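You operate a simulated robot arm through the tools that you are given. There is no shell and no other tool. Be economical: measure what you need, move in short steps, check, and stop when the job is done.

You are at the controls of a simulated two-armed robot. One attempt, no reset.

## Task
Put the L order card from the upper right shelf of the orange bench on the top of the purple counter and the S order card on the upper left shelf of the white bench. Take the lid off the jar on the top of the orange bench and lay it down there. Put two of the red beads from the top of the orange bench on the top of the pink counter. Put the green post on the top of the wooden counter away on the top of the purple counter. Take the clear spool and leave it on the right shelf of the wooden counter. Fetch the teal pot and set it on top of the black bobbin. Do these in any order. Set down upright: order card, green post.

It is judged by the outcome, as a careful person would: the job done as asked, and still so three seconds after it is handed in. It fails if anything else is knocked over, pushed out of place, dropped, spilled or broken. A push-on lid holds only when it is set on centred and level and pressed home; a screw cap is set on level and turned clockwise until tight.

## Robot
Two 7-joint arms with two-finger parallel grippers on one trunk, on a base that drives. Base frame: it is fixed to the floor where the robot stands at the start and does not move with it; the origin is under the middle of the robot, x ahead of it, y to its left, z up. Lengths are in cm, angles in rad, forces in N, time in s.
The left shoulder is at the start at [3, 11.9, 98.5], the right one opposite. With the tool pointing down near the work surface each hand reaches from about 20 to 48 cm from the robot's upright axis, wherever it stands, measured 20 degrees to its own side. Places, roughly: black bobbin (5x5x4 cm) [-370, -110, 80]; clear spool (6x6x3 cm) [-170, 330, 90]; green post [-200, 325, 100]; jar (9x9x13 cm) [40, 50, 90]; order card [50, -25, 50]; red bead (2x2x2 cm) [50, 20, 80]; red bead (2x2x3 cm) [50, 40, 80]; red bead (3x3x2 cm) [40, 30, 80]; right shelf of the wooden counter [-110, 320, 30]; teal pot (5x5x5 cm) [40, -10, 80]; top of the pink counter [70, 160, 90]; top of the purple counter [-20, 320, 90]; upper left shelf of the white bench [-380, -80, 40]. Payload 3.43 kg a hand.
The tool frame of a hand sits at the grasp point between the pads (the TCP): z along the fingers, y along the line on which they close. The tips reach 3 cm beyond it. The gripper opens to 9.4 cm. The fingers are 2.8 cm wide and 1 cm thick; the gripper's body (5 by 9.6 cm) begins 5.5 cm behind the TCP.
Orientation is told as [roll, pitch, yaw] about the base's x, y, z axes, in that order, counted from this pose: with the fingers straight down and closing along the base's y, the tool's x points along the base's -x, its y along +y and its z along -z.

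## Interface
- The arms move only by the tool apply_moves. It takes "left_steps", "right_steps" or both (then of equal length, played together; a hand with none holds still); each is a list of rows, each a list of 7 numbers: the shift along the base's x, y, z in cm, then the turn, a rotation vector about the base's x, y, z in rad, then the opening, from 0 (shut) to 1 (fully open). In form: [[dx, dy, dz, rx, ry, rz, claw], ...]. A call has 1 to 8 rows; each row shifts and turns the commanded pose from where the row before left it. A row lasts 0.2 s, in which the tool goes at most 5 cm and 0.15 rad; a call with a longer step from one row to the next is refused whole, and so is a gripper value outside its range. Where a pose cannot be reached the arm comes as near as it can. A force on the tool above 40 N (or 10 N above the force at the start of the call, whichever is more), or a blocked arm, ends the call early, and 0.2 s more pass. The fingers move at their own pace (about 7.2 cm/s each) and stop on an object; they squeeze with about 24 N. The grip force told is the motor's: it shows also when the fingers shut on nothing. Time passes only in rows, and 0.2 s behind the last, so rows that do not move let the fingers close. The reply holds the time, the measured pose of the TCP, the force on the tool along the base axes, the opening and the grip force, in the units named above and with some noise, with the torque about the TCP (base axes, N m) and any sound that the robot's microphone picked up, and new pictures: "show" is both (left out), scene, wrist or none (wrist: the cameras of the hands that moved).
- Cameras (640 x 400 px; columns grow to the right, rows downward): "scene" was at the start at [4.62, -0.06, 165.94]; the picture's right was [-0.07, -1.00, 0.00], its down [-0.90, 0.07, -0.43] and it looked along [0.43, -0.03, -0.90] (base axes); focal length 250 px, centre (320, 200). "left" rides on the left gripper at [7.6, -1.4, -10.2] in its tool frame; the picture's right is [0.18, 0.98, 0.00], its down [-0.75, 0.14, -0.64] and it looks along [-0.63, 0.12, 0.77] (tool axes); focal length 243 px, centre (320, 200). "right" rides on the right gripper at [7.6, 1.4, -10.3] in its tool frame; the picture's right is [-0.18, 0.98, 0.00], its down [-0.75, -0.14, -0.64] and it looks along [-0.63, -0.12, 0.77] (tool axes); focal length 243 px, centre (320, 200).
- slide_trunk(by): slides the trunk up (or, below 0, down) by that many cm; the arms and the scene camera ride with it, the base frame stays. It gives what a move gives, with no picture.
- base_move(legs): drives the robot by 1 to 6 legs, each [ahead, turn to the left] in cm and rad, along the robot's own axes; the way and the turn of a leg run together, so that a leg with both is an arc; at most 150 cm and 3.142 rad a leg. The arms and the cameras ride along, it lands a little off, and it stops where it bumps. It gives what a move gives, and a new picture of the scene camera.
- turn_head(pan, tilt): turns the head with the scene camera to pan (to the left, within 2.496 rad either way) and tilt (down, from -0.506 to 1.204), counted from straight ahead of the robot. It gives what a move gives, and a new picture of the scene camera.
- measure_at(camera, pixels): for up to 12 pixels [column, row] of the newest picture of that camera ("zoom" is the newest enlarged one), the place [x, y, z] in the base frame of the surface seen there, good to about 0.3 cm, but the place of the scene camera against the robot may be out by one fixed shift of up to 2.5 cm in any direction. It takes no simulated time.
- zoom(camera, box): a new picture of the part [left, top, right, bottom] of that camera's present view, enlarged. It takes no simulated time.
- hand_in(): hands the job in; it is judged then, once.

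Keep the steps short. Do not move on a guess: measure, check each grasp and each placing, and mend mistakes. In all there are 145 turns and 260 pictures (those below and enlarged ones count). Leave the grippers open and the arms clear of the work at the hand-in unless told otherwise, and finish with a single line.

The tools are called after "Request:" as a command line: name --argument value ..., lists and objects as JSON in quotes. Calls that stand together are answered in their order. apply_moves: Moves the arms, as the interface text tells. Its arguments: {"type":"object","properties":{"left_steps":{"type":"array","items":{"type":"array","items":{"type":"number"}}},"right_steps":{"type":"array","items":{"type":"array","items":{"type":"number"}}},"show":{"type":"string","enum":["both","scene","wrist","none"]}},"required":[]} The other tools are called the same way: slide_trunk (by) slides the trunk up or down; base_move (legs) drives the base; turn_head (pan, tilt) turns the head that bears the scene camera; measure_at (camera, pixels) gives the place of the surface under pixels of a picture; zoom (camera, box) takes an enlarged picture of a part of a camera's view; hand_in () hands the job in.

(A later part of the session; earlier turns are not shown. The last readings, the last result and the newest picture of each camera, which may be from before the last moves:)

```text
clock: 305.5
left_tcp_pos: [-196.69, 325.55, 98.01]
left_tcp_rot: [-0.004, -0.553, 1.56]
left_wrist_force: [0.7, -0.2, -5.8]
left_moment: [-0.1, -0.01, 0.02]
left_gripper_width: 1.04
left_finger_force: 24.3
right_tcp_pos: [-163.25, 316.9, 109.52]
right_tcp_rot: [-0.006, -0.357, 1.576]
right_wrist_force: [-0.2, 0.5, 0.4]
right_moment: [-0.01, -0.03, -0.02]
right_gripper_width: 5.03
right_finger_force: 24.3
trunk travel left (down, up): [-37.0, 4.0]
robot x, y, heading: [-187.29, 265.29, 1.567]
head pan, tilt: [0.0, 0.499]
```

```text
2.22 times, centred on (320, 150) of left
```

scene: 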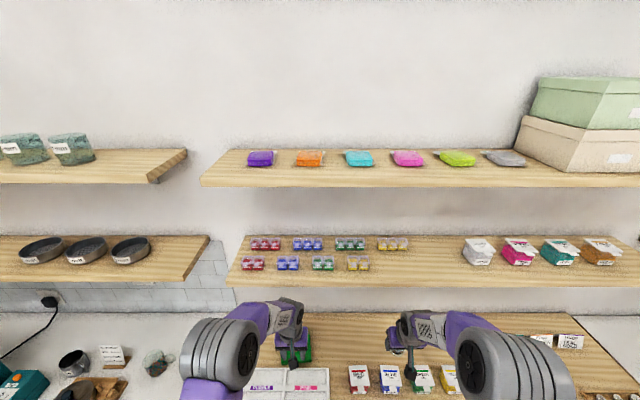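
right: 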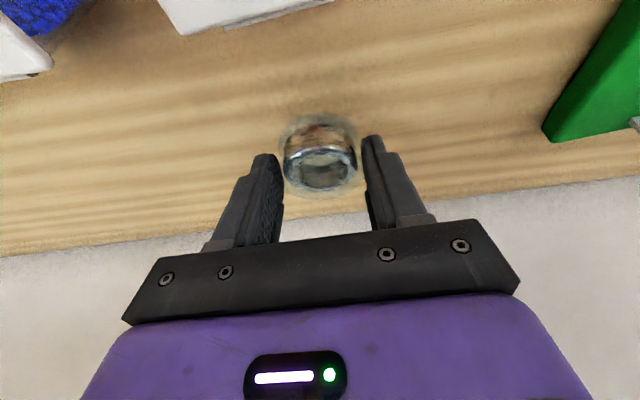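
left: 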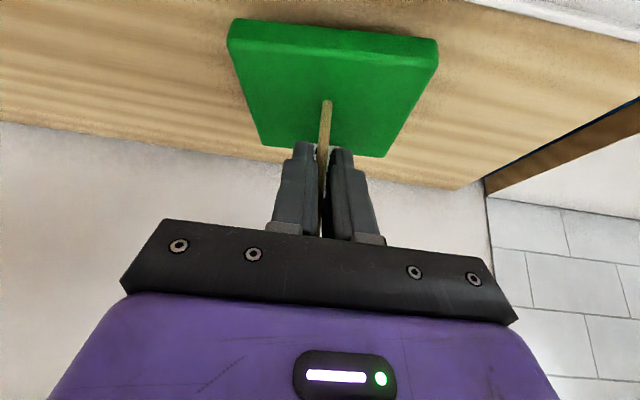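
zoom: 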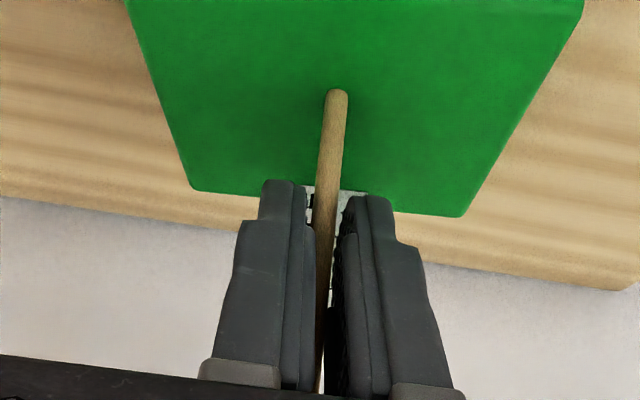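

Post lifted (5.8 N weight, gripped at 1.0 cm). Raise it clear, back off and drive 52 cm to the right.

Request:
apply_moves --left_steps '[[0, 0, 2, 0, 0, 0, 0], [0, 0, 2, 0, 0, 0, 0], [0, -2, 2, 0, 0, 0, 0], [0, -3, 1, 0, 0, 0, 0], [0, -4, 0, 0, 0, 0, 0]]' --show "none"

Request:
base_move --legs '[[-40, 0], [0, -1.571], [52, 0], [0, 1.571]]'

Request:
turn_head --pan -0.1 --tilt 0.75

```text
clock: 306.7
left_tcp_pos: [-196.24, 316.48, 104.97]
left_tcp_rot: [-0.008, -0.554, 1.559]
left_wrist_force: [-0.7, -1.0, -4.5]
left_moment: [-0.15, -0.04, 0.01]
left_gripper_width: 1.05
left_finger_force: 24.1
right_tcp_pos: [-163.38, 316.84, 109.52]
right_tcp_rot: [-0.007, -0.357, 1.575]
right_wrist_force: [-0.4, -0.2, 0.4]
right_moment: [0.0, -0.01, -0.01]
right_gripper_width: 5.02
right_finger_force: 23.9
trunk travel left (down, up): [-37.0, 4.0]
robot x, y, heading: [-187.05, 265.67, 1.572]
head pan, tilt: [0.0, 0.499]
```

```text
clock: 319.5
left_tcp_pos: [-144.1, 275.28, 104.85]
left_tcp_rot: [-0.006, -0.552, 1.54]
left_wrist_force: [0.3, 0.5, -5.9]
left_moment: [-0.15, -0.03, 0.0]
left_gripper_width: 1.04
left_finger_force: 23.8
right_tcp_pos: [-110.96, 274.93, 109.58]
right_tcp_rot: [-0.006, -0.356, 1.553]
right_wrist_force: [-0.3, -0.2, -0.8]
right_moment: [0.01, -0.01, 0.0]
right_gripper_width: 5.02
right_finger_force: 23.7
trunk travel left (down, up): [-37.0, 4.0]
robot x, y, heading: [-136.27, 223.74, 1.554]
head pan, tilt: [0.0, 0.499]
```

scene: 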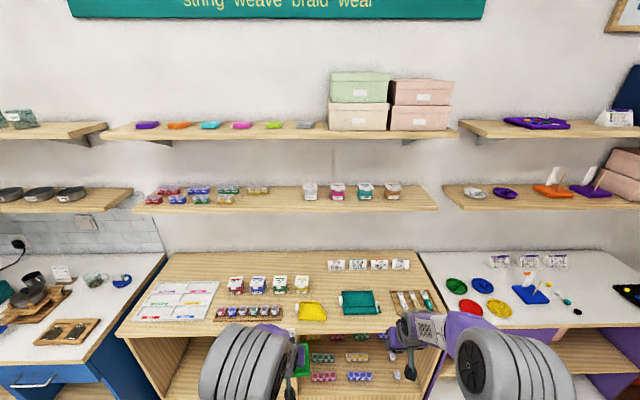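

```text
clock: 320.3
left_tcp_pos: [-143.92, 275.3, 104.86]
left_tcp_rot: [-0.007, -0.552, 1.54]
left_wrist_force: [-0.3, 0.8, -5.2]
left_moment: [-0.12, 0.02, -0.02]
left_gripper_width: 1.08
left_finger_force: 23.8
right_tcp_pos: [-111.03, 275.03, 109.48]
right_tcp_rot: [-0.005, -0.355, 1.553]
right_wrist_force: [0.4, 0.3, -0.2]
right_moment: [0.0, -0.02, 0.0]
right_gripper_width: 5.0
right_finger_force: 24.3
trunk travel left (down, up): [-37.0, 4.0]
robot x, y, heading: [-136.12, 223.88, 1.547]
head pan, tilt: [-0.099, 0.75]
```

scene: 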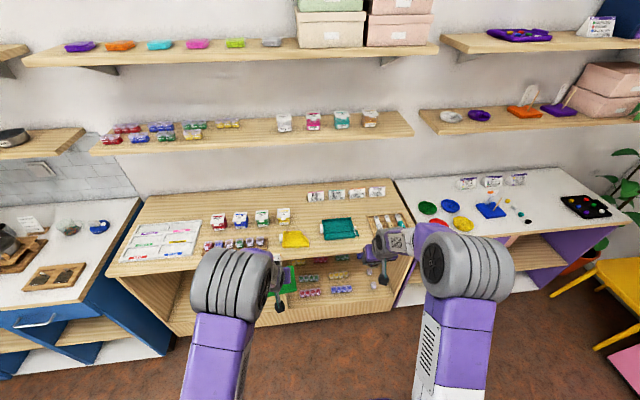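

Request:
zoom --camera "scene" --box '[260, 240, 420, 320]'

Request:
zoom --camera "scene" --box '[390, 160, 630, 280]'

Request:
measure_at --camera "scene" --pixels '[[310, 262], [340, 290], [350, 275], [360, 280], [365, 262], [380, 290], [345, 293], [450, 205], [520, 200], [490, 210], [540, 220], [475, 235]]'

```text
4.00 times, centred on (340, 280) of scene
```

zoom: 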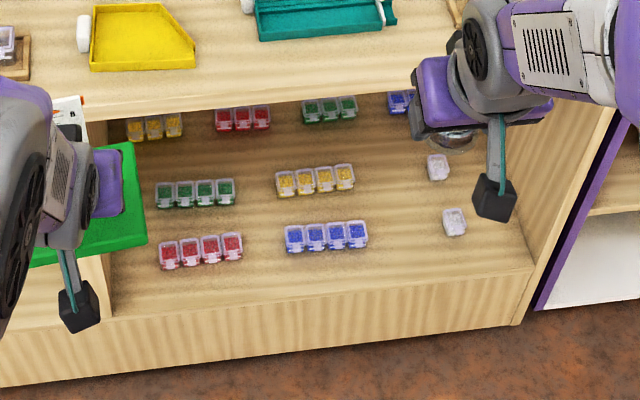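

```text
2.67 times, centred on (510, 220) of scene
```

zoom: 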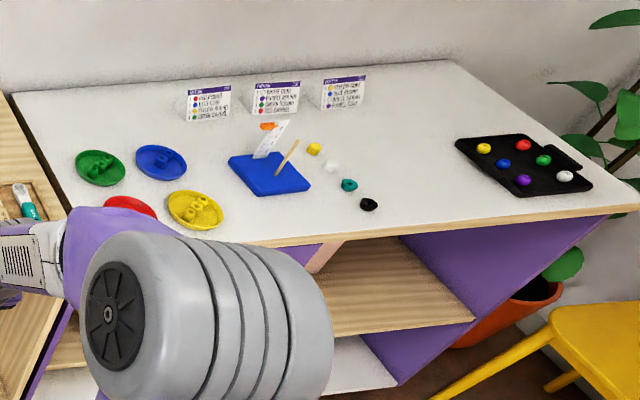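

```text
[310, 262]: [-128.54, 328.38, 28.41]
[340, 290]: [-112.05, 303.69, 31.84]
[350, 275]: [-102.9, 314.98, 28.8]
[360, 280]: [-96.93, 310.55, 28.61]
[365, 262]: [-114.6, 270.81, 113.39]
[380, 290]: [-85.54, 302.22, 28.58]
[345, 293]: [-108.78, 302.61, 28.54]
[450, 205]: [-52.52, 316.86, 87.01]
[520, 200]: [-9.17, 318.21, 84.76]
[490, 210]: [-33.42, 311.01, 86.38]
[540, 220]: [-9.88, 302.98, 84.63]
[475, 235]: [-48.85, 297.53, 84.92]
```

Free gap on the right shelf around x -97, y 309 (between bead sets and two white boxes). Retract the left hand (post) toward the body so that it stays clear of the counter front, then lower the trunk.

Request:
apply_moves --left_steps '[[-2, -2, 1, 0, 0, 0, 0], [-2, -2, 1, 0, 0, 0, 0], [-2, -2, 1, 0, 0, 0, 0], [-2, -2, 0, 0, 0, 0, 0], [-2, -2, 0, 0, 0, 0, 0], [-1, -2, 0, 0, 0, 0, 0], [-1, -2, 0, 0, 0, 0, 0]]' --show "none"

Request:
slide_trunk --by -36

Request:
apply_moves --right_steps '[[2, 0, -4.5, 0, 0, 0, 0.3], [2, 0, -4.5, 0, 0, 0, 0.3], [2, 0, -4.5, 0, 0, 0, 0.3], [2, 0, -4.5, 0, 0, 0, 0.3], [2, 0, -4.5, 0, 0, 0, 0.3], [0, 0, -4.5, 0, 0, 0, 0.3], [0, 0, -4, 0, 0, 0, 0.3]]' --show "both"

```text
clock: 321.9
left_tcp_pos: [-156.25, 262.5, 107.69]
left_tcp_rot: [-0.007, -0.551, 1.538]
left_wrist_force: [-0.1, -0.3, -5.5]
left_moment: [-0.14, 0.01, -0.01]
left_gripper_width: 1.04
left_finger_force: 24.3
left hand out of reach, approached as far as the arm can: row 7
right_tcp_pos: [-111.01, 275.12, 109.53]
right_tcp_rot: [-0.006, -0.356, 1.553]
right_wrist_force: [-0.5, -0.2, 0.0]
right_moment: [-0.03, -0.01, 0.0]
right_gripper_width: 4.99
right_finger_force: 24.0
trunk travel left (down, up): [-37.0, 4.0]
robot x, y, heading: [-136.15, 224.22, 1.552]
head pan, tilt: [-0.099, 0.75]
```

```text
clock: 325.4
left_tcp_pos: [-156.09, 262.47, 71.77]
left_tcp_rot: [-0.008, -0.551, 1.541]
left_wrist_force: [0.1, 0.6, -5.4]
left_moment: [-0.12, 0.01, -0.02]
left_gripper_width: 1.04
left_finger_force: 23.4
right_tcp_pos: [-111.02, 275.05, 73.57]
right_tcp_rot: [-0.006, -0.355, 1.553]
right_wrist_force: [0.7, 0.1, 0.5]
right_moment: [-0.03, -0.03, -0.01]
right_gripper_width: 5.02
right_finger_force: 24.3
trunk travel left (down, up): [-1.0, 40.0]
robot x, y, heading: [-135.88, 224.08, 1.551]
head pan, tilt: [-0.099, 0.75]
```

```text
clock: 327.0
left_tcp_pos: [-156.23, 262.37, 71.7]
left_tcp_rot: [-0.007, -0.553, 1.541]
left_wrist_force: [0.7, 0.3, -6.4]
left_moment: [-0.1, -0.02, -0.02]
left_gripper_width: 1.08
left_finger_force: 24.0
right_tcp_pos: [-101.1, 274.85, 42.52]
right_tcp_rot: [-0.007, -0.356, 1.556]
right_wrist_force: [-0.7, 0.1, -0.4]
right_moment: [-0.02, 0.0, -0.02]
right_gripper_width: 5.03
right_finger_force: 23.8
trunk travel left (down, up): [-1.0, 40.0]
robot x, y, heading: [-136.31, 223.84, 1.555]
head pan, tilt: [-0.099, 0.75]
```

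scene: 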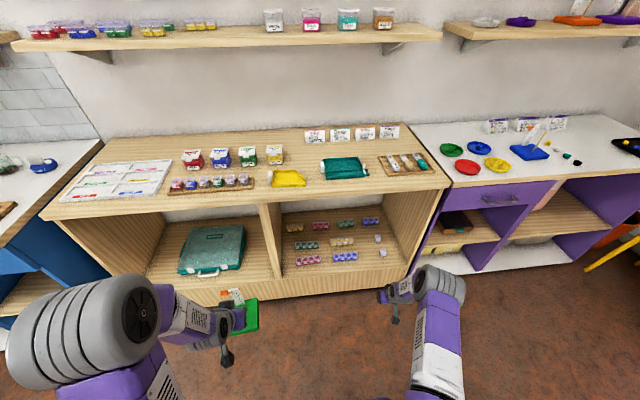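
right: 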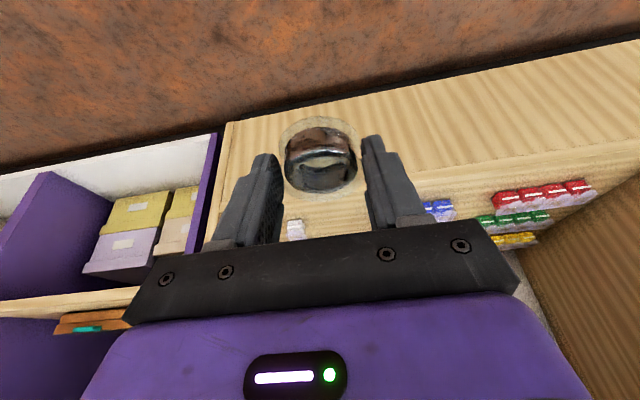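

Request:
measure_at --camera "right" --pixels '[[560, 195], [500, 178], [440, 188], [297, 230], [440, 208], [400, 140], [560, 120], [515, 225], [430, 195]]'

Request:
base_move --legs '[[22, 0.015]]'

Request:
apply_moves --right_steps '[[0, 0, 0, 0, 0, 0, 0.3]]' --show "wrist"

```text
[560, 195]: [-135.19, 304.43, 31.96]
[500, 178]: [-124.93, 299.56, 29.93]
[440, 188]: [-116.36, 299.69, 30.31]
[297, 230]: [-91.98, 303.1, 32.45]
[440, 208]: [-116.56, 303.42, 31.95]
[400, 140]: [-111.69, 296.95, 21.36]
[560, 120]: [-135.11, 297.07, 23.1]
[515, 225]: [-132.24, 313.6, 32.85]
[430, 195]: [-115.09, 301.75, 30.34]
```

```text
clock: 328.7
left_tcp_pos: [-156.14, 284.58, 71.76]
left_tcp_rot: [-0.008, -0.549, 1.549]
left_wrist_force: [-0.8, -0.6, -5.7]
left_moment: [-0.13, 0.02, 0.0]
left_gripper_width: 1.06
left_finger_force: 24.0
right_tcp_pos: [-101.19, 297.29, 42.61]
right_tcp_rot: [-0.007, -0.354, 1.565]
right_wrist_force: [0.7, -0.6, -0.2]
right_moment: [0.0, -0.01, 0.03]
right_gripper_width: 4.98
right_finger_force: 24.2
trunk travel left (down, up): [-1.0, 40.0]
robot x, y, heading: [-135.47, 246.33, 1.56]
head pan, tilt: [-0.099, 0.75]
```

scene: 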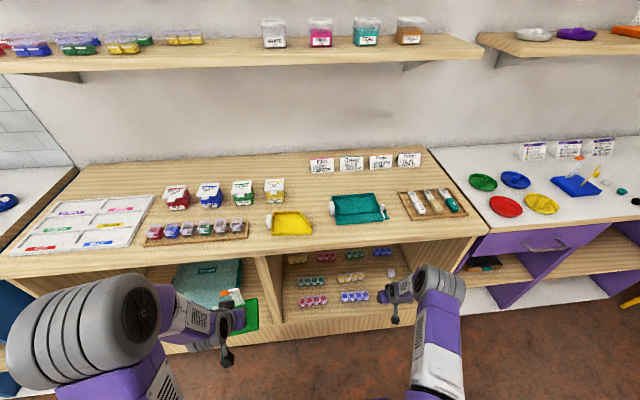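

```text
clock: 329.1
left_tcp_pos: [-156.29, 284.34, 71.82]
left_tcp_rot: [-0.006, -0.551, 1.549]
left_wrist_force: [0.6, -0.6, -5.9]
left_moment: [-0.15, 0.0, -0.02]
left_gripper_width: 1.06
left_finger_force: 24.0
right_tcp_pos: [-101.2, 297.43, 42.72]
right_tcp_rot: [-0.007, -0.355, 1.563]
right_wrist_force: [0.5, 0.5, -0.4]
right_moment: [-0.03, 0.02, -0.02]
right_gripper_width: 5.0
right_finger_force: 24.2
trunk travel left (down, up): [-1.0, 40.0]
robot x, y, heading: [-135.59, 245.9, 1.558]
head pan, tilt: [-0.099, 0.75]
```

right: 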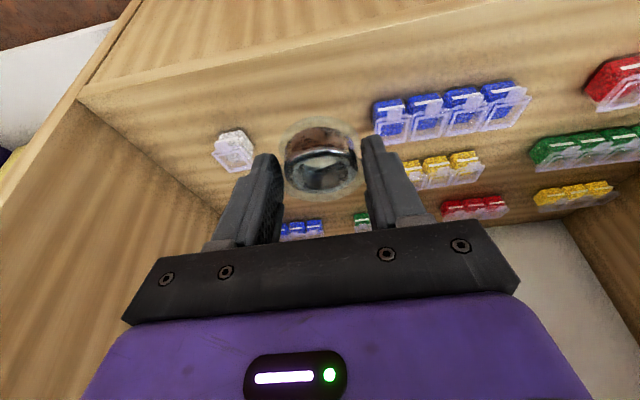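

Request:
measure_at --camera "right" --pixels '[[250, 160], [235, 150], [252, 140], [378, 105], [380, 135], [405, 175], [300, 110], [200, 120], [355, 105], [222, 165]]'

```text
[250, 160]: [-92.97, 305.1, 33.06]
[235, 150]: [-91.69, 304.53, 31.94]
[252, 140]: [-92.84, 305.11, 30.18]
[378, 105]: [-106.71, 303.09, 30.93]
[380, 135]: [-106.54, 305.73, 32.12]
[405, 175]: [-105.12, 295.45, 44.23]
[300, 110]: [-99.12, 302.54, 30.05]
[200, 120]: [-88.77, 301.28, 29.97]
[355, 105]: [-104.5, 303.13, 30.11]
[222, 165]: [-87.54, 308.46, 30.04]
```

Gap x -106…-93, shelf z = 30.0. Move the spool to (-99.8, 306) and lower to TCP 33.75.

Request:
apply_moves --right_steps '[[0.7, 2.5, 0, 0, 0, 0, 0.3], [0.7, 2.5, 0, 0, 0, 0, 0.3], [0, 2.8, -2, 0, 0, 0, 0.3], [0, 0, -3, 0, 0, 0, 0.3], [0, 0, -2.5, 0, 0, 0, 0.3], [0, 0, -1, 0, 0, 0, 0.3]]' --show "wrist"

```text
clock: 330.5
left_tcp_pos: [-156.17, 284.49, 71.6]
left_tcp_rot: [-0.006, -0.553, 1.548]
left_wrist_force: [0.3, 0.1, -5.5]
left_moment: [-0.14, 0.02, 0.0]
left_gripper_width: 1.04
left_finger_force: 23.8
right_tcp_pos: [-100.17, 304.13, 34.67]
right_tcp_rot: [-0.008, -0.353, 1.565]
right_wrist_force: [0.6, -0.2, 0.5]
right_moment: [-0.01, 0.02, 0.03]
right_gripper_width: 5.01
right_finger_force: 23.9
right hand out of reach, approached as far as the arm can: row 5, 6
trunk travel left (down, up): [-1.0, 40.0]
robot x, y, heading: [-136.21, 246.06, 1.566]
head pan, tilt: [-0.099, 0.75]
```

right: 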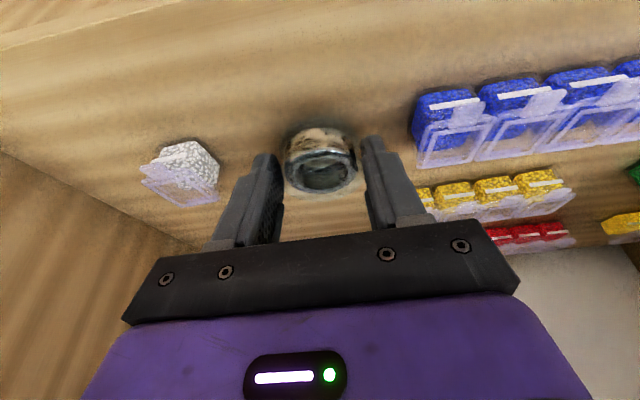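

Request:
apply_moves --right_steps '[[0, -1.3, -0.3, 0, 0, 0, 0.3], [0, 0, -0.4, 0, 0, 0, 0.3], [0, 0, -0.2, 0, 0, 0, 0.3], [0, 0, 0, 0, 0, 0, 0.3]]' --show "wrist"

Request:
zoom --camera "right" --box '[240, 90, 410, 230]'

```text
clock: 331.5
left_tcp_pos: [-156.25, 284.48, 71.72]
left_tcp_rot: [-0.008, -0.551, 1.548]
left_wrist_force: [-0.2, 0.0, -4.7]
left_moment: [-0.15, 0.02, 0.04]
left_gripper_width: 1.03
left_finger_force: 23.7
right_tcp_pos: [-100.07, 302.84, 33.83]
right_tcp_rot: [-0.006, -0.357, 1.563]
right_wrist_force: [-0.3, 0.0, -0.3]
right_moment: [0.0, 0.03, -0.01]
right_gripper_width: 4.98
right_finger_force: 24.2
trunk travel left (down, up): [-1.0, 40.0]
robot x, y, heading: [-135.78, 246.1, 1.562]
head pan, tilt: [-0.099, 0.75]
```

right: 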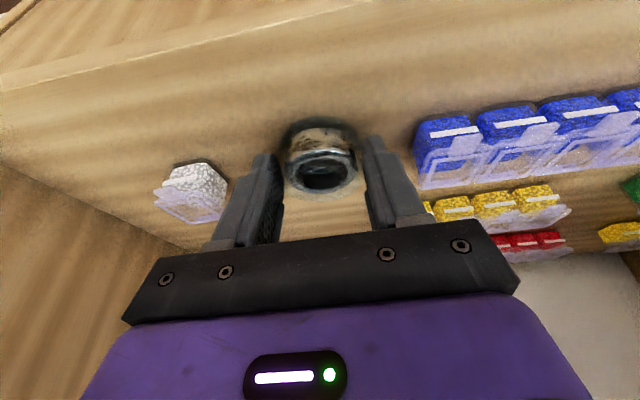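

```text
2.86 times, centred on (325, 160) of right
```

zoom: 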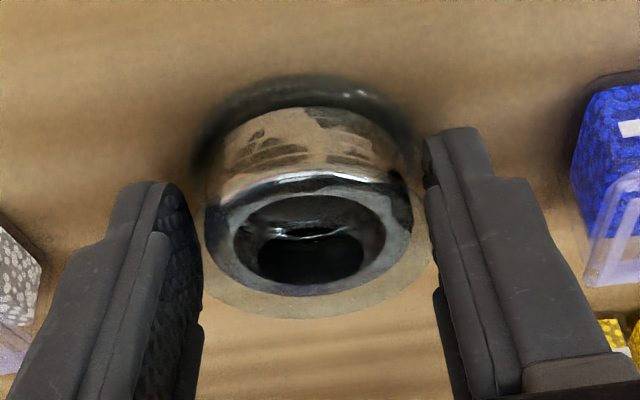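

Request:
apply_moves --right_steps '[[0, 0, -0.2, 0, 0, 0, 0.3], [0, 0, 0, 0, 0, 0, 0.45], [0, 0, 0, 0, 0, 0, 0.7], [0, 0, 0, 0, 0, 0, 0.75], [0, -0.5, 2, 0, 0, 0, 0.75], [0, -2, 4, 0, 0, 0, 0.75], [0, -4, 2, 0, 0, 0, 0.75]]' --show "wrist"

```text
clock: 333.1
left_tcp_pos: [-156.17, 284.45, 71.72]
left_tcp_rot: [-0.008, -0.552, 1.547]
left_wrist_force: [0.3, 0.2, -5.8]
left_moment: [-0.14, 0.01, 0.0]
left_gripper_width: 1.04
left_finger_force: 23.0
right_tcp_pos: [-100.16, 296.5, 41.54]
right_tcp_rot: [-0.008, -0.357, 1.563]
right_wrist_force: [-0.9, -0.1, -0.3]
right_moment: [0.0, -0.03, -0.01]
right_gripper_width: 7.06
right_finger_force: 0.0
trunk travel left (down, up): [-1.0, 40.0]
robot x, y, heading: [-135.67, 246.2, 1.559]
head pan, tilt: [-0.099, 0.75]
```

right: 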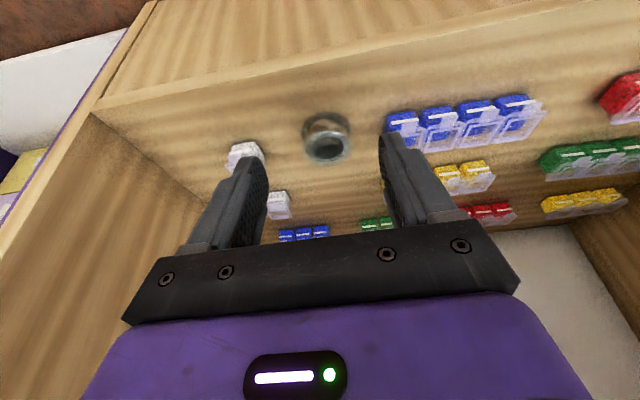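

Spool stands on the right shelf. Back off, raise the trunk, and drive to the purple counter with the post.

Request:
base_move --legs '[[-26, 0]]'

Request:
slide_trunk --by 36

Request:
apply_moves --right_steps '[[0, 0, 4, -0.15, 0, 0, 1], [0, 0, 4, -0.15, 0, 0, 1], [0, 0, 4, -0.05, 0, 0, 1], [-2, 0, 4, 0, 0, 0, 1], [-2, 0, 4, 0, 0, 0, 1], [-2, 0, 4, 0, 0, 0, 1], [-2, 0, 4, 0, 0, 0, 1]]' --show "none"

Request:
base_move --legs '[[0, -1.562], [132, 0], [0, 1.571]]'

```text
clock: 334.9
left_tcp_pos: [-156.48, 258.31, 71.79]
left_tcp_rot: [-0.008, -0.553, 1.551]
left_wrist_force: [0.0, -0.2, -6.8]
left_moment: [-0.12, -0.03, -0.02]
left_gripper_width: 1.05
left_finger_force: 23.8
right_tcp_pos: [-100.64, 270.46, 41.54]
right_tcp_rot: [-0.005, -0.355, 1.565]
right_wrist_force: [0.0, -0.7, -0.3]
right_moment: [-0.04, -0.02, 0.02]
right_gripper_width: 7.06
right_finger_force: 0.0
trunk travel left (down, up): [-1.0, 40.0]
robot x, y, heading: [-135.73, 219.97, 1.563]
head pan, tilt: [-0.099, 0.75]
```

scene: 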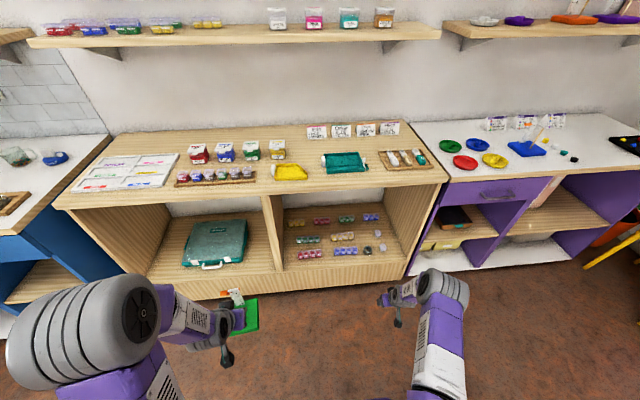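

```text
clock: 338.4
left_tcp_pos: [-156.62, 258.37, 107.7]
left_tcp_rot: [-0.006, -0.55, 1.551]
left_wrist_force: [0.2, 0.0, -5.5]
left_moment: [-0.16, 0.01, 0.0]
left_gripper_width: 1.06
left_finger_force: 23.9
right_tcp_pos: [-100.5, 270.47, 77.4]
right_tcp_rot: [-0.006, -0.357, 1.564]
right_wrist_force: [0.3, -0.2, -0.9]
right_moment: [0.01, 0.02, -0.02]
right_gripper_width: 7.05
right_finger_force: 0.1
trunk travel left (down, up): [-37.0, 4.0]
robot x, y, heading: [-135.87, 219.93, 1.564]
head pan, tilt: [-0.099, 0.75]
```

```text
clock: 340.1
left_tcp_pos: [-156.64, 258.26, 107.67]
left_tcp_rot: [-0.008, -0.553, 1.552]
left_wrist_force: [-0.2, -0.1, -4.5]
left_moment: [-0.09, 0.0, -0.01]
left_gripper_width: 1.04
left_finger_force: 24.0
right_tcp_pos: [-108.55, 270.29, 105.43]
right_tcp_rot: [-0.008, -0.005, 1.566]
right_wrist_force: [-1.1, 0.0, 0.0]
right_moment: [0.01, -0.01, -0.02]
right_gripper_width: 9.41
right_finger_force: 0.1
trunk travel left (down, up): [-37.0, 4.0]
robot x, y, heading: [-135.93, 219.96, 1.564]
head pan, tilt: [-0.099, 0.75]
```

```text
clock: 351.3
left_tcp_pos: [31.07, 248.31, 107.75]
left_tcp_rot: [-0.005, -0.547, 0.114]
left_wrist_force: [0.1, 0.6, -5.3]
left_moment: [-0.02, 0.15, 0.01]
left_gripper_width: 1.06
left_finger_force: 23.7
right_tcp_pos: [49.0, 200.3, 105.23]
right_tcp_rot: [-0.032, 0.012, 0.118]
right_wrist_force: [-5.2, -12.0, 8.5]
right_moment: [0.4, 0.0, 0.19]
right_gripper_width: 8.7
right_finger_force: 0.1
trunk travel left (down, up): [-37.0, 4.0]
robot x, y, heading: [-4.04, 222.83, 0.126]
head pan, tilt: [-0.099, 0.75]
stopped in leg 3: the force on the tool passed its limit at 48 N (the readings are from after the stop); the commanded pose is now the measured one
```

scene: 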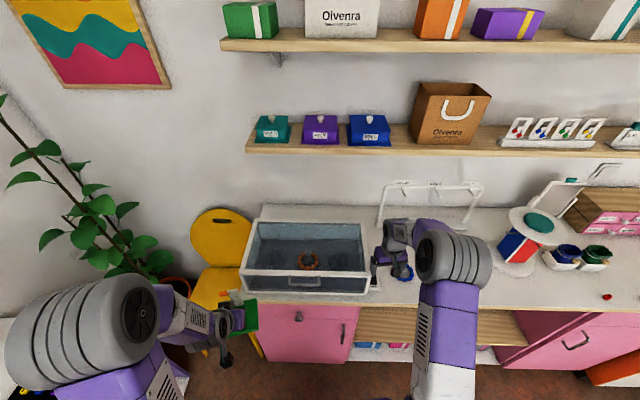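

The right hand touched the glass tank while turning. Turn back a little, reverse, and inspect.

Request:
base_move --legs '[[0, -0.12], [-40, 0]]'

Request:
turn_head --pan -0.1 --tilt 0.5

Request:
zoom --camera "scene" --box '[200, 130, 440, 280]'

```text
clock: 354.3
left_tcp_pos: [-5.32, 243.79, 107.74]
left_tcp_rot: [-0.005, -0.55, -0.005]
left_wrist_force: [0.0, -0.5, -5.8]
left_moment: [-0.01, 0.12, 0.0]
left_gripper_width: 1.04
left_finger_force: 23.7
right_tcp_pos: [6.93, 194.33, 105.22]
right_tcp_rot: [-0.026, 0.013, -0.001]
right_wrist_force: [0.4, -0.6, 0.7]
right_moment: [0.0, -0.01, 0.0]
right_gripper_width: 9.4
right_finger_force: 0.0
trunk travel left (down, up): [-37.0, 4.0]
robot x, y, heading: [-43.06, 222.22, 0.011]
head pan, tilt: [-0.099, 0.75]
```

scene: 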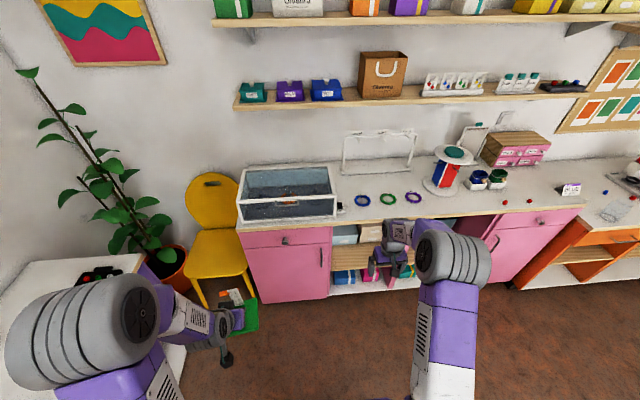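

```text
clock: 355.1
left_tcp_pos: [-5.25, 243.72, 107.64]
left_tcp_rot: [-0.006, -0.55, -0.006]
left_wrist_force: [-0.8, 0.4, -5.6]
left_moment: [0.02, 0.1, -0.02]
left_gripper_width: 1.05
left_finger_force: 23.9
right_tcp_pos: [6.95, 194.37, 105.25]
right_tcp_rot: [-0.028, 0.012, 0.0]
right_wrist_force: [-0.1, 0.8, -0.8]
right_moment: [0.01, 0.02, -0.03]
right_gripper_width: 9.39
right_finger_force: 0.1
trunk travel left (down, up): [-37.0, 4.0]
robot x, y, heading: [-43.45, 222.37, 0.011]
head pan, tilt: [-0.099, 0.499]
```

scene: 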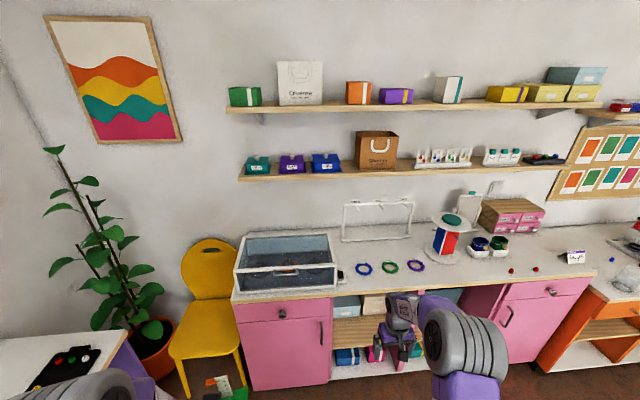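

```text
2.67 times, centred on (320, 205) of scene
```

zoom: 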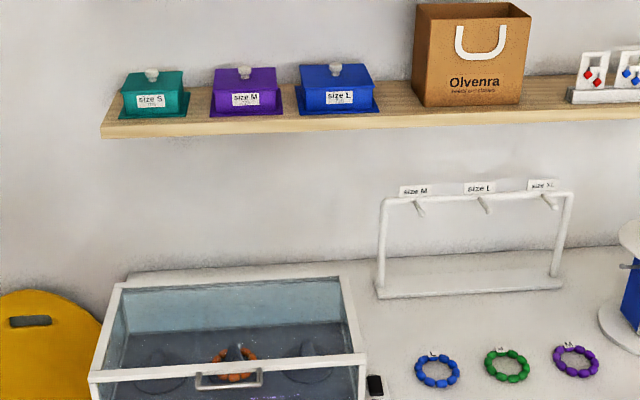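

Tank looks unmoved and intact, beads still in place. Retract the right hand, then face the purple counter here.

Request:
apply_moves --right_steps '[[-3, 0, 0, 0, 0, 0, 1], [-3, 0, 0, 0, 0, 0, 1], [-3, 0, 0, 0, 0, 0, 1], [-3, 0, 0, 0, 0, 0, 1], [-2, 0, 0, 0, 0, 0, 1]]' --show "none"

Request:
base_move --legs '[[0, 1.56]]'

Request:
turn_head --pan -0.2 --tilt 0.65

Request:
zoom --camera "scene" --box '[180, 170, 500, 370]'

```text
clock: 356.3
left_tcp_pos: [-5.35, 243.74, 107.63]
left_tcp_rot: [-0.005, -0.55, -0.004]
left_wrist_force: [-0.4, -0.7, -5.4]
left_moment: [-0.02, 0.13, 0.01]
left_gripper_width: 1.06
left_finger_force: 24.2
right_tcp_pos: [-7.08, 194.39, 105.2]
right_tcp_rot: [-0.028, 0.011, -0.001]
right_wrist_force: [0.4, -0.1, 0.7]
right_moment: [0.0, -0.02, 0.0]
right_gripper_width: 9.39
right_finger_force: 0.1
trunk travel left (down, up): [-37.0, 4.0]
robot x, y, heading: [-43.34, 222.57, 0.003]
head pan, tilt: [-0.099, 0.499]
```

```text
clock: 360.4
left_tcp_pos: [-63.84, 260.97, 107.81]
left_tcp_rot: [-0.004, -0.55, 1.546]
left_wrist_force: [0.0, 0.2, -5.7]
left_moment: [-0.14, -0.04, -0.02]
left_gripper_width: 1.05
left_finger_force: 24.0
right_tcp_pos: [-14.46, 258.24, 105.36]
right_tcp_rot: [-0.029, 0.012, 1.55]
right_wrist_force: [-0.6, 0.7, 0.0]
right_moment: [0.01, -0.03, 0.04]
right_gripper_width: 9.41
right_finger_force: 0.1
trunk travel left (down, up): [-37.0, 4.0]
robot x, y, heading: [-43.16, 222.34, 1.555]
head pan, tilt: [-0.099, 0.499]
```

scene: 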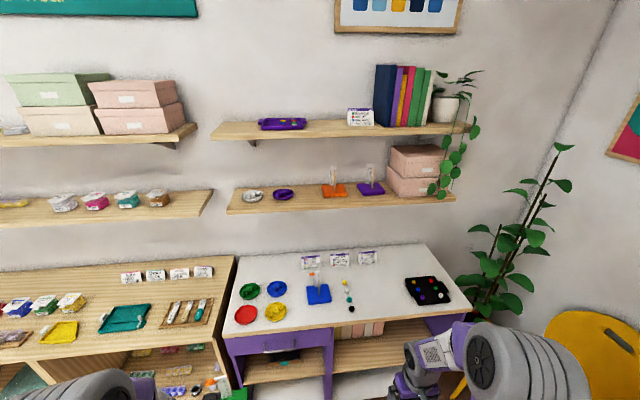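

```text
clock: 361.1
left_tcp_pos: [-63.76, 260.85, 107.66]
left_tcp_rot: [-0.006, -0.548, 1.546]
left_wrist_force: [-0.7, 0.2, -5.1]
left_moment: [-0.12, 0.0, -0.01]
left_gripper_width: 1.05
left_finger_force: 24.2
right_tcp_pos: [-14.41, 258.23, 105.33]
right_tcp_rot: [-0.028, 0.013, 1.549]
right_wrist_force: [-0.6, -0.9, -0.3]
right_moment: [-0.01, 0.04, -0.01]
right_gripper_width: 9.38
right_finger_force: 0.0
trunk travel left (down, up): [-37.0, 4.0]
robot x, y, heading: [-42.96, 222.53, 1.557]
head pan, tilt: [-0.201, 0.649]
```

scene: 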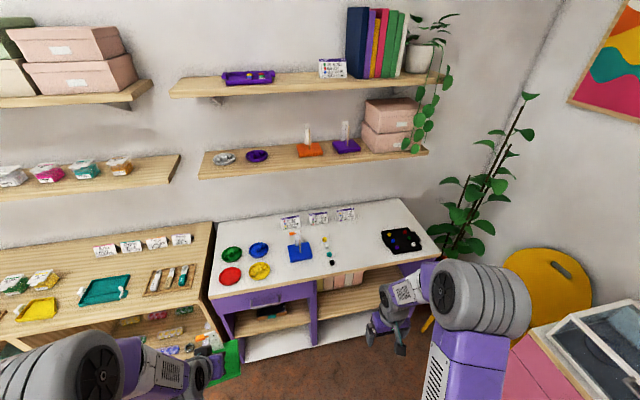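

```text
2.00 times, centred on (340, 270) of scene
```

zoom: 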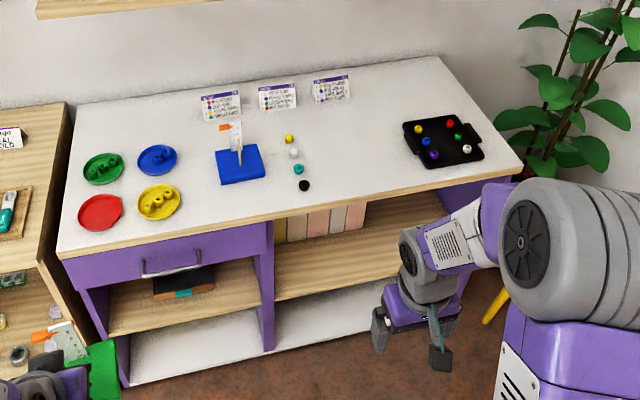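

Request:
measure_at --camera "scene" --pixels '[[358, 247], [383, 245], [332, 263], [327, 242], [288, 277], [350, 270], [385, 265], [290, 262], [312, 258], [260, 290], [345, 250], [300, 290]]'

```text
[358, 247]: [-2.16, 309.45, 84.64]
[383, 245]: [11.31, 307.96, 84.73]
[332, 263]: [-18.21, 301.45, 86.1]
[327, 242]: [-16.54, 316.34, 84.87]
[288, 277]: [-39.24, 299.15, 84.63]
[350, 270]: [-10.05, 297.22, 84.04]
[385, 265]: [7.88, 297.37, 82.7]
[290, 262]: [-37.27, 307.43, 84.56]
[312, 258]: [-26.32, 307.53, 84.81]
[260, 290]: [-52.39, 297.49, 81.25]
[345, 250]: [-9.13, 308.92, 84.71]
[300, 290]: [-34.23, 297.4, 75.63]
```

Free area on the purple top: x -14…10, y 298–325. I'll place the post at about (1.5, 311). Pull the right hand inward, then manoeuvre ~40 cm to the right diagonally.

Request:
apply_moves --right_steps '[[-4, 0, 1, 0, 0, 0, 1], [-4, 0, 1, 0, 0, 0, 1], [-4, 0, 1, 0, 0, 0, 1]]' --show "none"

Request:
base_move --legs '[[-30, 0], [0, -0.785], [54, 0], [0, 0.8]]'

```text
clock: 361.9
left_tcp_pos: [-63.93, 260.85, 107.68]
left_tcp_rot: [-0.006, -0.55, 1.547]
left_wrist_force: [-1.1, 0.2, -5.7]
left_moment: [-0.12, -0.02, 0.02]
left_gripper_width: 1.03
left_finger_force: 24.4
right_tcp_pos: [-26.38, 258.23, 108.33]
right_tcp_rot: [-0.027, 0.012, 1.548]
right_wrist_force: [-1.1, 0.0, 0.3]
right_moment: [-0.02, -0.01, -0.01]
right_gripper_width: 9.4
right_finger_force: 0.0
trunk travel left (down, up): [-37.0, 4.0]
robot x, y, heading: [-43.35, 222.43, 1.552]
head pan, tilt: [-0.201, 0.649]
```

```text
clock: 370.8
left_tcp_pos: [-26.12, 267.81, 107.71]
left_tcp_rot: [-0.006, -0.55, 1.547]
left_wrist_force: [0.0, 0.1, -5.9]
left_moment: [-0.15, 0.01, -0.03]
left_gripper_width: 1.02
left_finger_force: 24.1
right_tcp_pos: [11.48, 265.46, 108.34]
right_tcp_rot: [-0.027, 0.011, 1.554]
right_wrist_force: [-0.5, -0.6, -0.2]
right_moment: [0.02, 0.01, 0.0]
right_gripper_width: 9.42
right_finger_force: 0.1
trunk travel left (down, up): [-37.0, 4.0]
robot x, y, heading: [-5.27, 229.46, 1.557]
head pan, tilt: [-0.201, 0.649]
```

scene: 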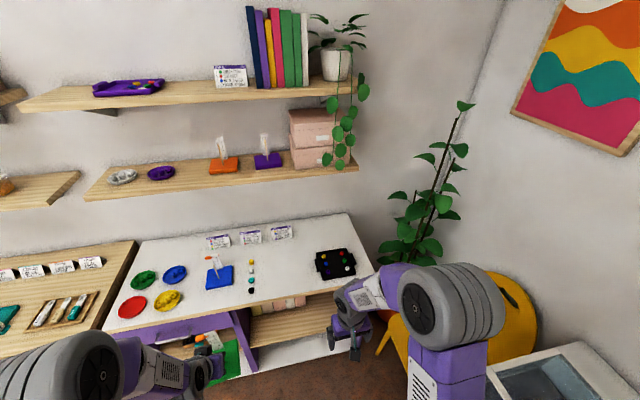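

Request:
apply_moves --left_steps '[[3, 0, 2, 0, 0, 0, 0], [4, 0, 1, 0, 0, 0, 0], [4, 0, 0, 0, 0, 0, 0], [4, 0, 0, 0, 0, 0, 0], [4, 0, 0, 0, 0, 0, 0]]' --right_steps '[[2, 0, 0, 0, 0, 0, 1], [2, 0, 0, 0, 0, 0, 1], [2, 0, 0, 0, 0, 0, 1], [2, 0, 0, 0, 0, 0, 1], [0, 0, 0, 0, 0, 0, 1]]' --show "none"

Request:
base_move --legs '[[27, 0.014]]'

Request:
apply_moves --left_steps '[[2, 3, 0, 0, 0, 0, 0], [2, 3, 0, 0, 0, 0, 0], [2, 3, -1, 0, 0, 0, 0], [1.5, 3, -1, 0, 0, 0, 0], [0, 3, -2, 0, 0, 0, 0]]' --show "both"

```text
clock: 372.0
left_tcp_pos: [-7.2, 267.81, 110.83]
left_tcp_rot: [-0.005, -0.548, 1.548]
left_wrist_force: [0.7, 0.9, -5.2]
left_moment: [-0.12, 0.02, 0.0]
left_gripper_width: 1.08
left_finger_force: 24.3
right_tcp_pos: [19.52, 265.43, 108.35]
right_tcp_rot: [-0.026, 0.01, 1.553]
right_wrist_force: [-0.7, -0.2, 0.4]
right_moment: [0.0, -0.01, 0.0]
right_gripper_width: 9.42
right_finger_force: 0.1
trunk travel left (down, up): [-37.0, 4.0]
robot x, y, heading: [-5.15, 229.55, 1.556]
head pan, tilt: [-0.201, 0.649]
```

```text
clock: 373.9
left_tcp_pos: [-7.43, 294.27, 110.81]
left_tcp_rot: [-0.007, -0.547, 1.558]
left_wrist_force: [0.6, -0.5, -5.3]
left_moment: [-0.1, -0.01, 0.02]
left_gripper_width: 1.05
left_finger_force: 23.6
right_tcp_pos: [19.26, 292.29, 108.35]
right_tcp_rot: [-0.028, 0.011, 1.564]
right_wrist_force: [-0.3, -1.0, 0.4]
right_moment: [-0.03, -0.01, -0.02]
right_gripper_width: 9.4
right_finger_force: 0.1
trunk travel left (down, up): [-37.0, 4.0]
robot x, y, heading: [-5.24, 255.88, 1.568]
head pan, tilt: [-0.201, 0.649]
```

scene: 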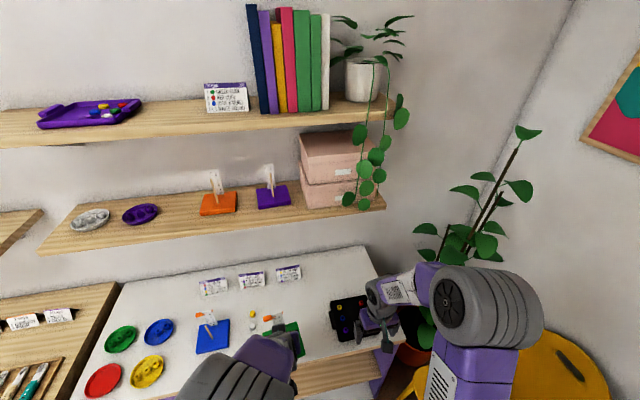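

```text
clock: 375.1
left_tcp_pos: [0.1, 309.55, 106.52]
left_tcp_rot: [-0.006, -0.546, 1.559]
left_wrist_force: [0.9, -0.2, -6.2]
left_moment: [-0.14, 0.02, 0.02]
left_gripper_width: 1.05
left_finger_force: 24.3
right_tcp_pos: [19.18, 292.43, 108.33]
right_tcp_rot: [-0.029, 0.015, 1.565]
right_wrist_force: [-0.2, 0.0, -0.2]
right_moment: [-0.02, -0.04, 0.02]
right_gripper_width: 9.39
right_finger_force: 0.0
trunk travel left (down, up): [-37.0, 4.0]
robot x, y, heading: [-4.84, 256.22, 1.57]
head pan, tilt: [-0.201, 0.649]
```

scene: 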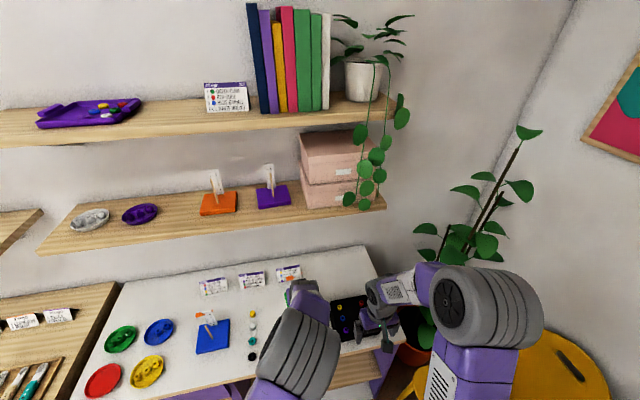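
left: 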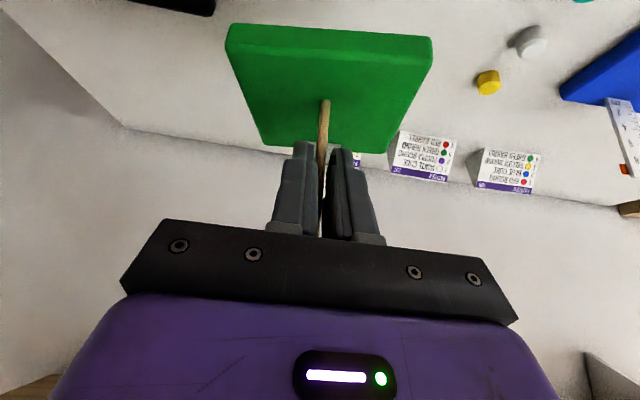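

Request:
measure_at --camera "left" --pixels '[[425, 155], [395, 165], [488, 82], [480, 120], [200, 100], [185, 10], [135, 5], [375, 165], [428, 45], [230, 45], [265, 140], [385, 150]]'

```text
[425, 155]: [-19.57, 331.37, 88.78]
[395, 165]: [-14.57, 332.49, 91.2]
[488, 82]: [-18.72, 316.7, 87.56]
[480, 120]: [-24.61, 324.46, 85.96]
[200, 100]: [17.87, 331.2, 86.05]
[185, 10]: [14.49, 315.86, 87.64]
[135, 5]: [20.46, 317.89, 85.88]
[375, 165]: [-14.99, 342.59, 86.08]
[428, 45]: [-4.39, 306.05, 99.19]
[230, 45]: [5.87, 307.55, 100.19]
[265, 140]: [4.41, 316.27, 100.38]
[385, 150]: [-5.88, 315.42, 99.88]
```

Counter z = 86.0; slab currently over x -6…6, y 306–317. Shift 2 cm right and lower.

Request:
apply_moves --left_steps '[[1, 0.5, -3, 0, 0, 0, 0], [1, 0.5, -3, 0, 0, 0, 0], [0, 0, -3, 0, 0, 0, 0], [0, 0, -2, 0, 0, 0, 0], [0, 0, -0.5, 0, 0, 0, 0], [0, 0, 0, 0, 0, 0, 0]]' --show "wrist"

```text
clock: 376.5
left_tcp_pos: [1.91, 310.42, 95.09]
left_tcp_rot: [-0.006, -0.55, 1.56]
left_wrist_force: [0.0, 0.4, -5.5]
left_moment: [-0.15, -0.02, -0.03]
left_gripper_width: 1.05
left_finger_force: 24.0
right_tcp_pos: [19.19, 292.17, 108.36]
right_tcp_rot: [-0.028, 0.013, 1.563]
right_wrist_force: [0.1, 0.2, -0.1]
right_moment: [0.02, -0.01, -0.01]
right_gripper_width: 9.41
right_finger_force: 0.1
trunk travel left (down, up): [-37.0, 4.0]
robot x, y, heading: [-5.28, 256.34, 1.571]
head pan, tilt: [-0.201, 0.649]
```

left: 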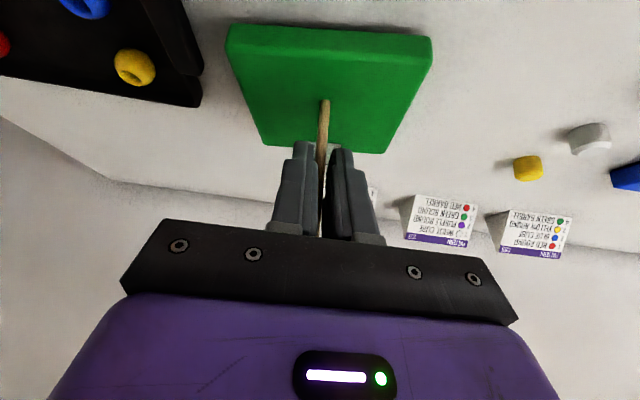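

Clear of the tray and beads. Lower in small steps to contact.

Request:
apply_moves --left_steps '[[0, 0, -0.4, 0, 0, 0, 0], [0, 0, -0.3, 0, 0, 0, 0], [0, 0, 0, 0, 0, 0, 0]]' --show "none"

Request:
apply_moves --left_steps '[[0, 0, -0.3, 0, 0, 0, 0], [0, 0, 0, 0, 0, 0, 0]]' --show "none"

```text
clock: 377.3
left_tcp_pos: [2.09, 310.28, 94.49]
left_tcp_rot: [-0.006, -0.547, 1.559]
left_wrist_force: [-0.1, 0.4, -5.7]
left_moment: [-0.17, 0.02, -0.02]
left_gripper_width: 1.02
left_finger_force: 24.1
right_tcp_pos: [19.28, 292.17, 108.32]
right_tcp_rot: [-0.028, 0.013, 1.565]
right_wrist_force: [-0.2, 0.3, 0.2]
right_moment: [0.02, 0.02, 0.05]
right_gripper_width: 9.42
right_finger_force: 0.0
trunk travel left (down, up): [-37.0, 4.0]
robot x, y, heading: [-5.34, 256.27, 1.572]
head pan, tilt: [-0.201, 0.649]
```

```text
clock: 377.9
left_tcp_pos: [2.02, 310.44, 94.29]
left_tcp_rot: [-0.007, -0.551, 1.556]
left_wrist_force: [1.5, -0.8, 1.9]
left_moment: [0.37, -0.02, -0.03]
left_gripper_width: 1.03
left_finger_force: 24.1
right_tcp_pos: [19.28, 292.2, 108.44]
right_tcp_rot: [-0.028, 0.011, 1.563]
right_wrist_force: [0.1, 0.6, 0.0]
right_moment: [0.0, -0.02, 0.0]
right_gripper_width: 9.43
right_finger_force: 0.0
trunk travel left (down, up): [-37.0, 4.0]
robot x, y, heading: [-5.12, 255.75, 1.566]
head pan, tilt: [-0.201, 0.649]
```

Request:
apply_moves --left_steps '[[0, 0, -0.2, 0, 0, 0, 0], [0, 0, -0.1, 0, 0, 0, 0], [0, 0, 0, 0, 0, 0, 0.15], [0, 0, 0, 0, 0, 0, 0.4], [0, 0, 0, 0, 0, 0, 0.45], [0, -3, 0, 0, 0, 0, 0.45], [0, -4, 1, 0, 0, 0, 0.45], [0, -4, 2, 0, 0, 0, 0.45]]' --show "both"

```text
clock: 379.7
left_tcp_pos: [1.92, 299.41, 97.04]
left_tcp_rot: [-0.003, -0.552, 1.559]
left_wrist_force: [-0.2, -0.4, 0.0]
left_moment: [0.0, -0.01, -0.01]
left_gripper_width: 4.24
left_finger_force: 0.1
right_tcp_pos: [19.14, 292.09, 108.35]
right_tcp_rot: [-0.028, 0.01, 1.562]
right_wrist_force: [-0.5, -0.2, -0.5]
right_moment: [0.0, 0.01, -0.03]
right_gripper_width: 9.37
right_finger_force: 0.1
trunk travel left (down, up): [-37.0, 4.0]
robot x, y, heading: [-5.34, 256.02, 1.567]
head pan, tilt: [-0.201, 0.649]
```

scene: 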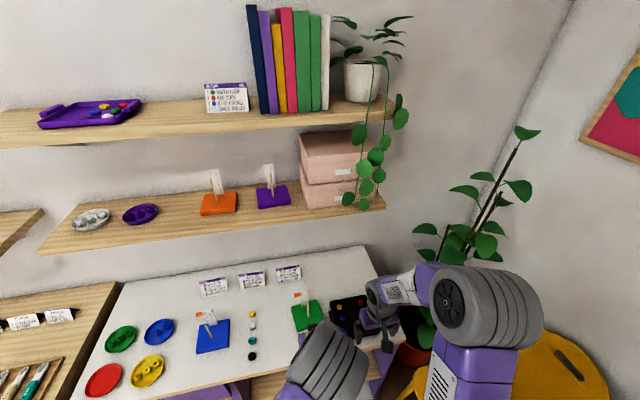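
left: 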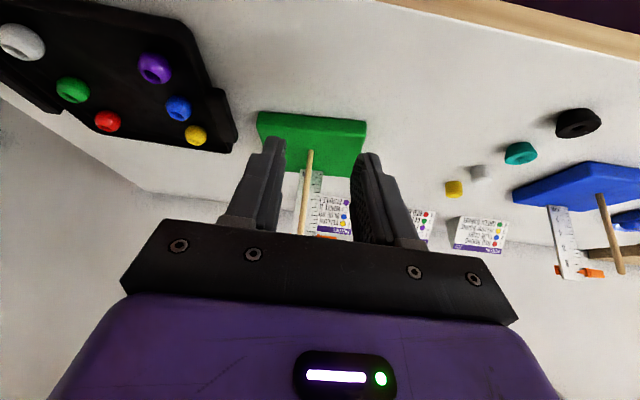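

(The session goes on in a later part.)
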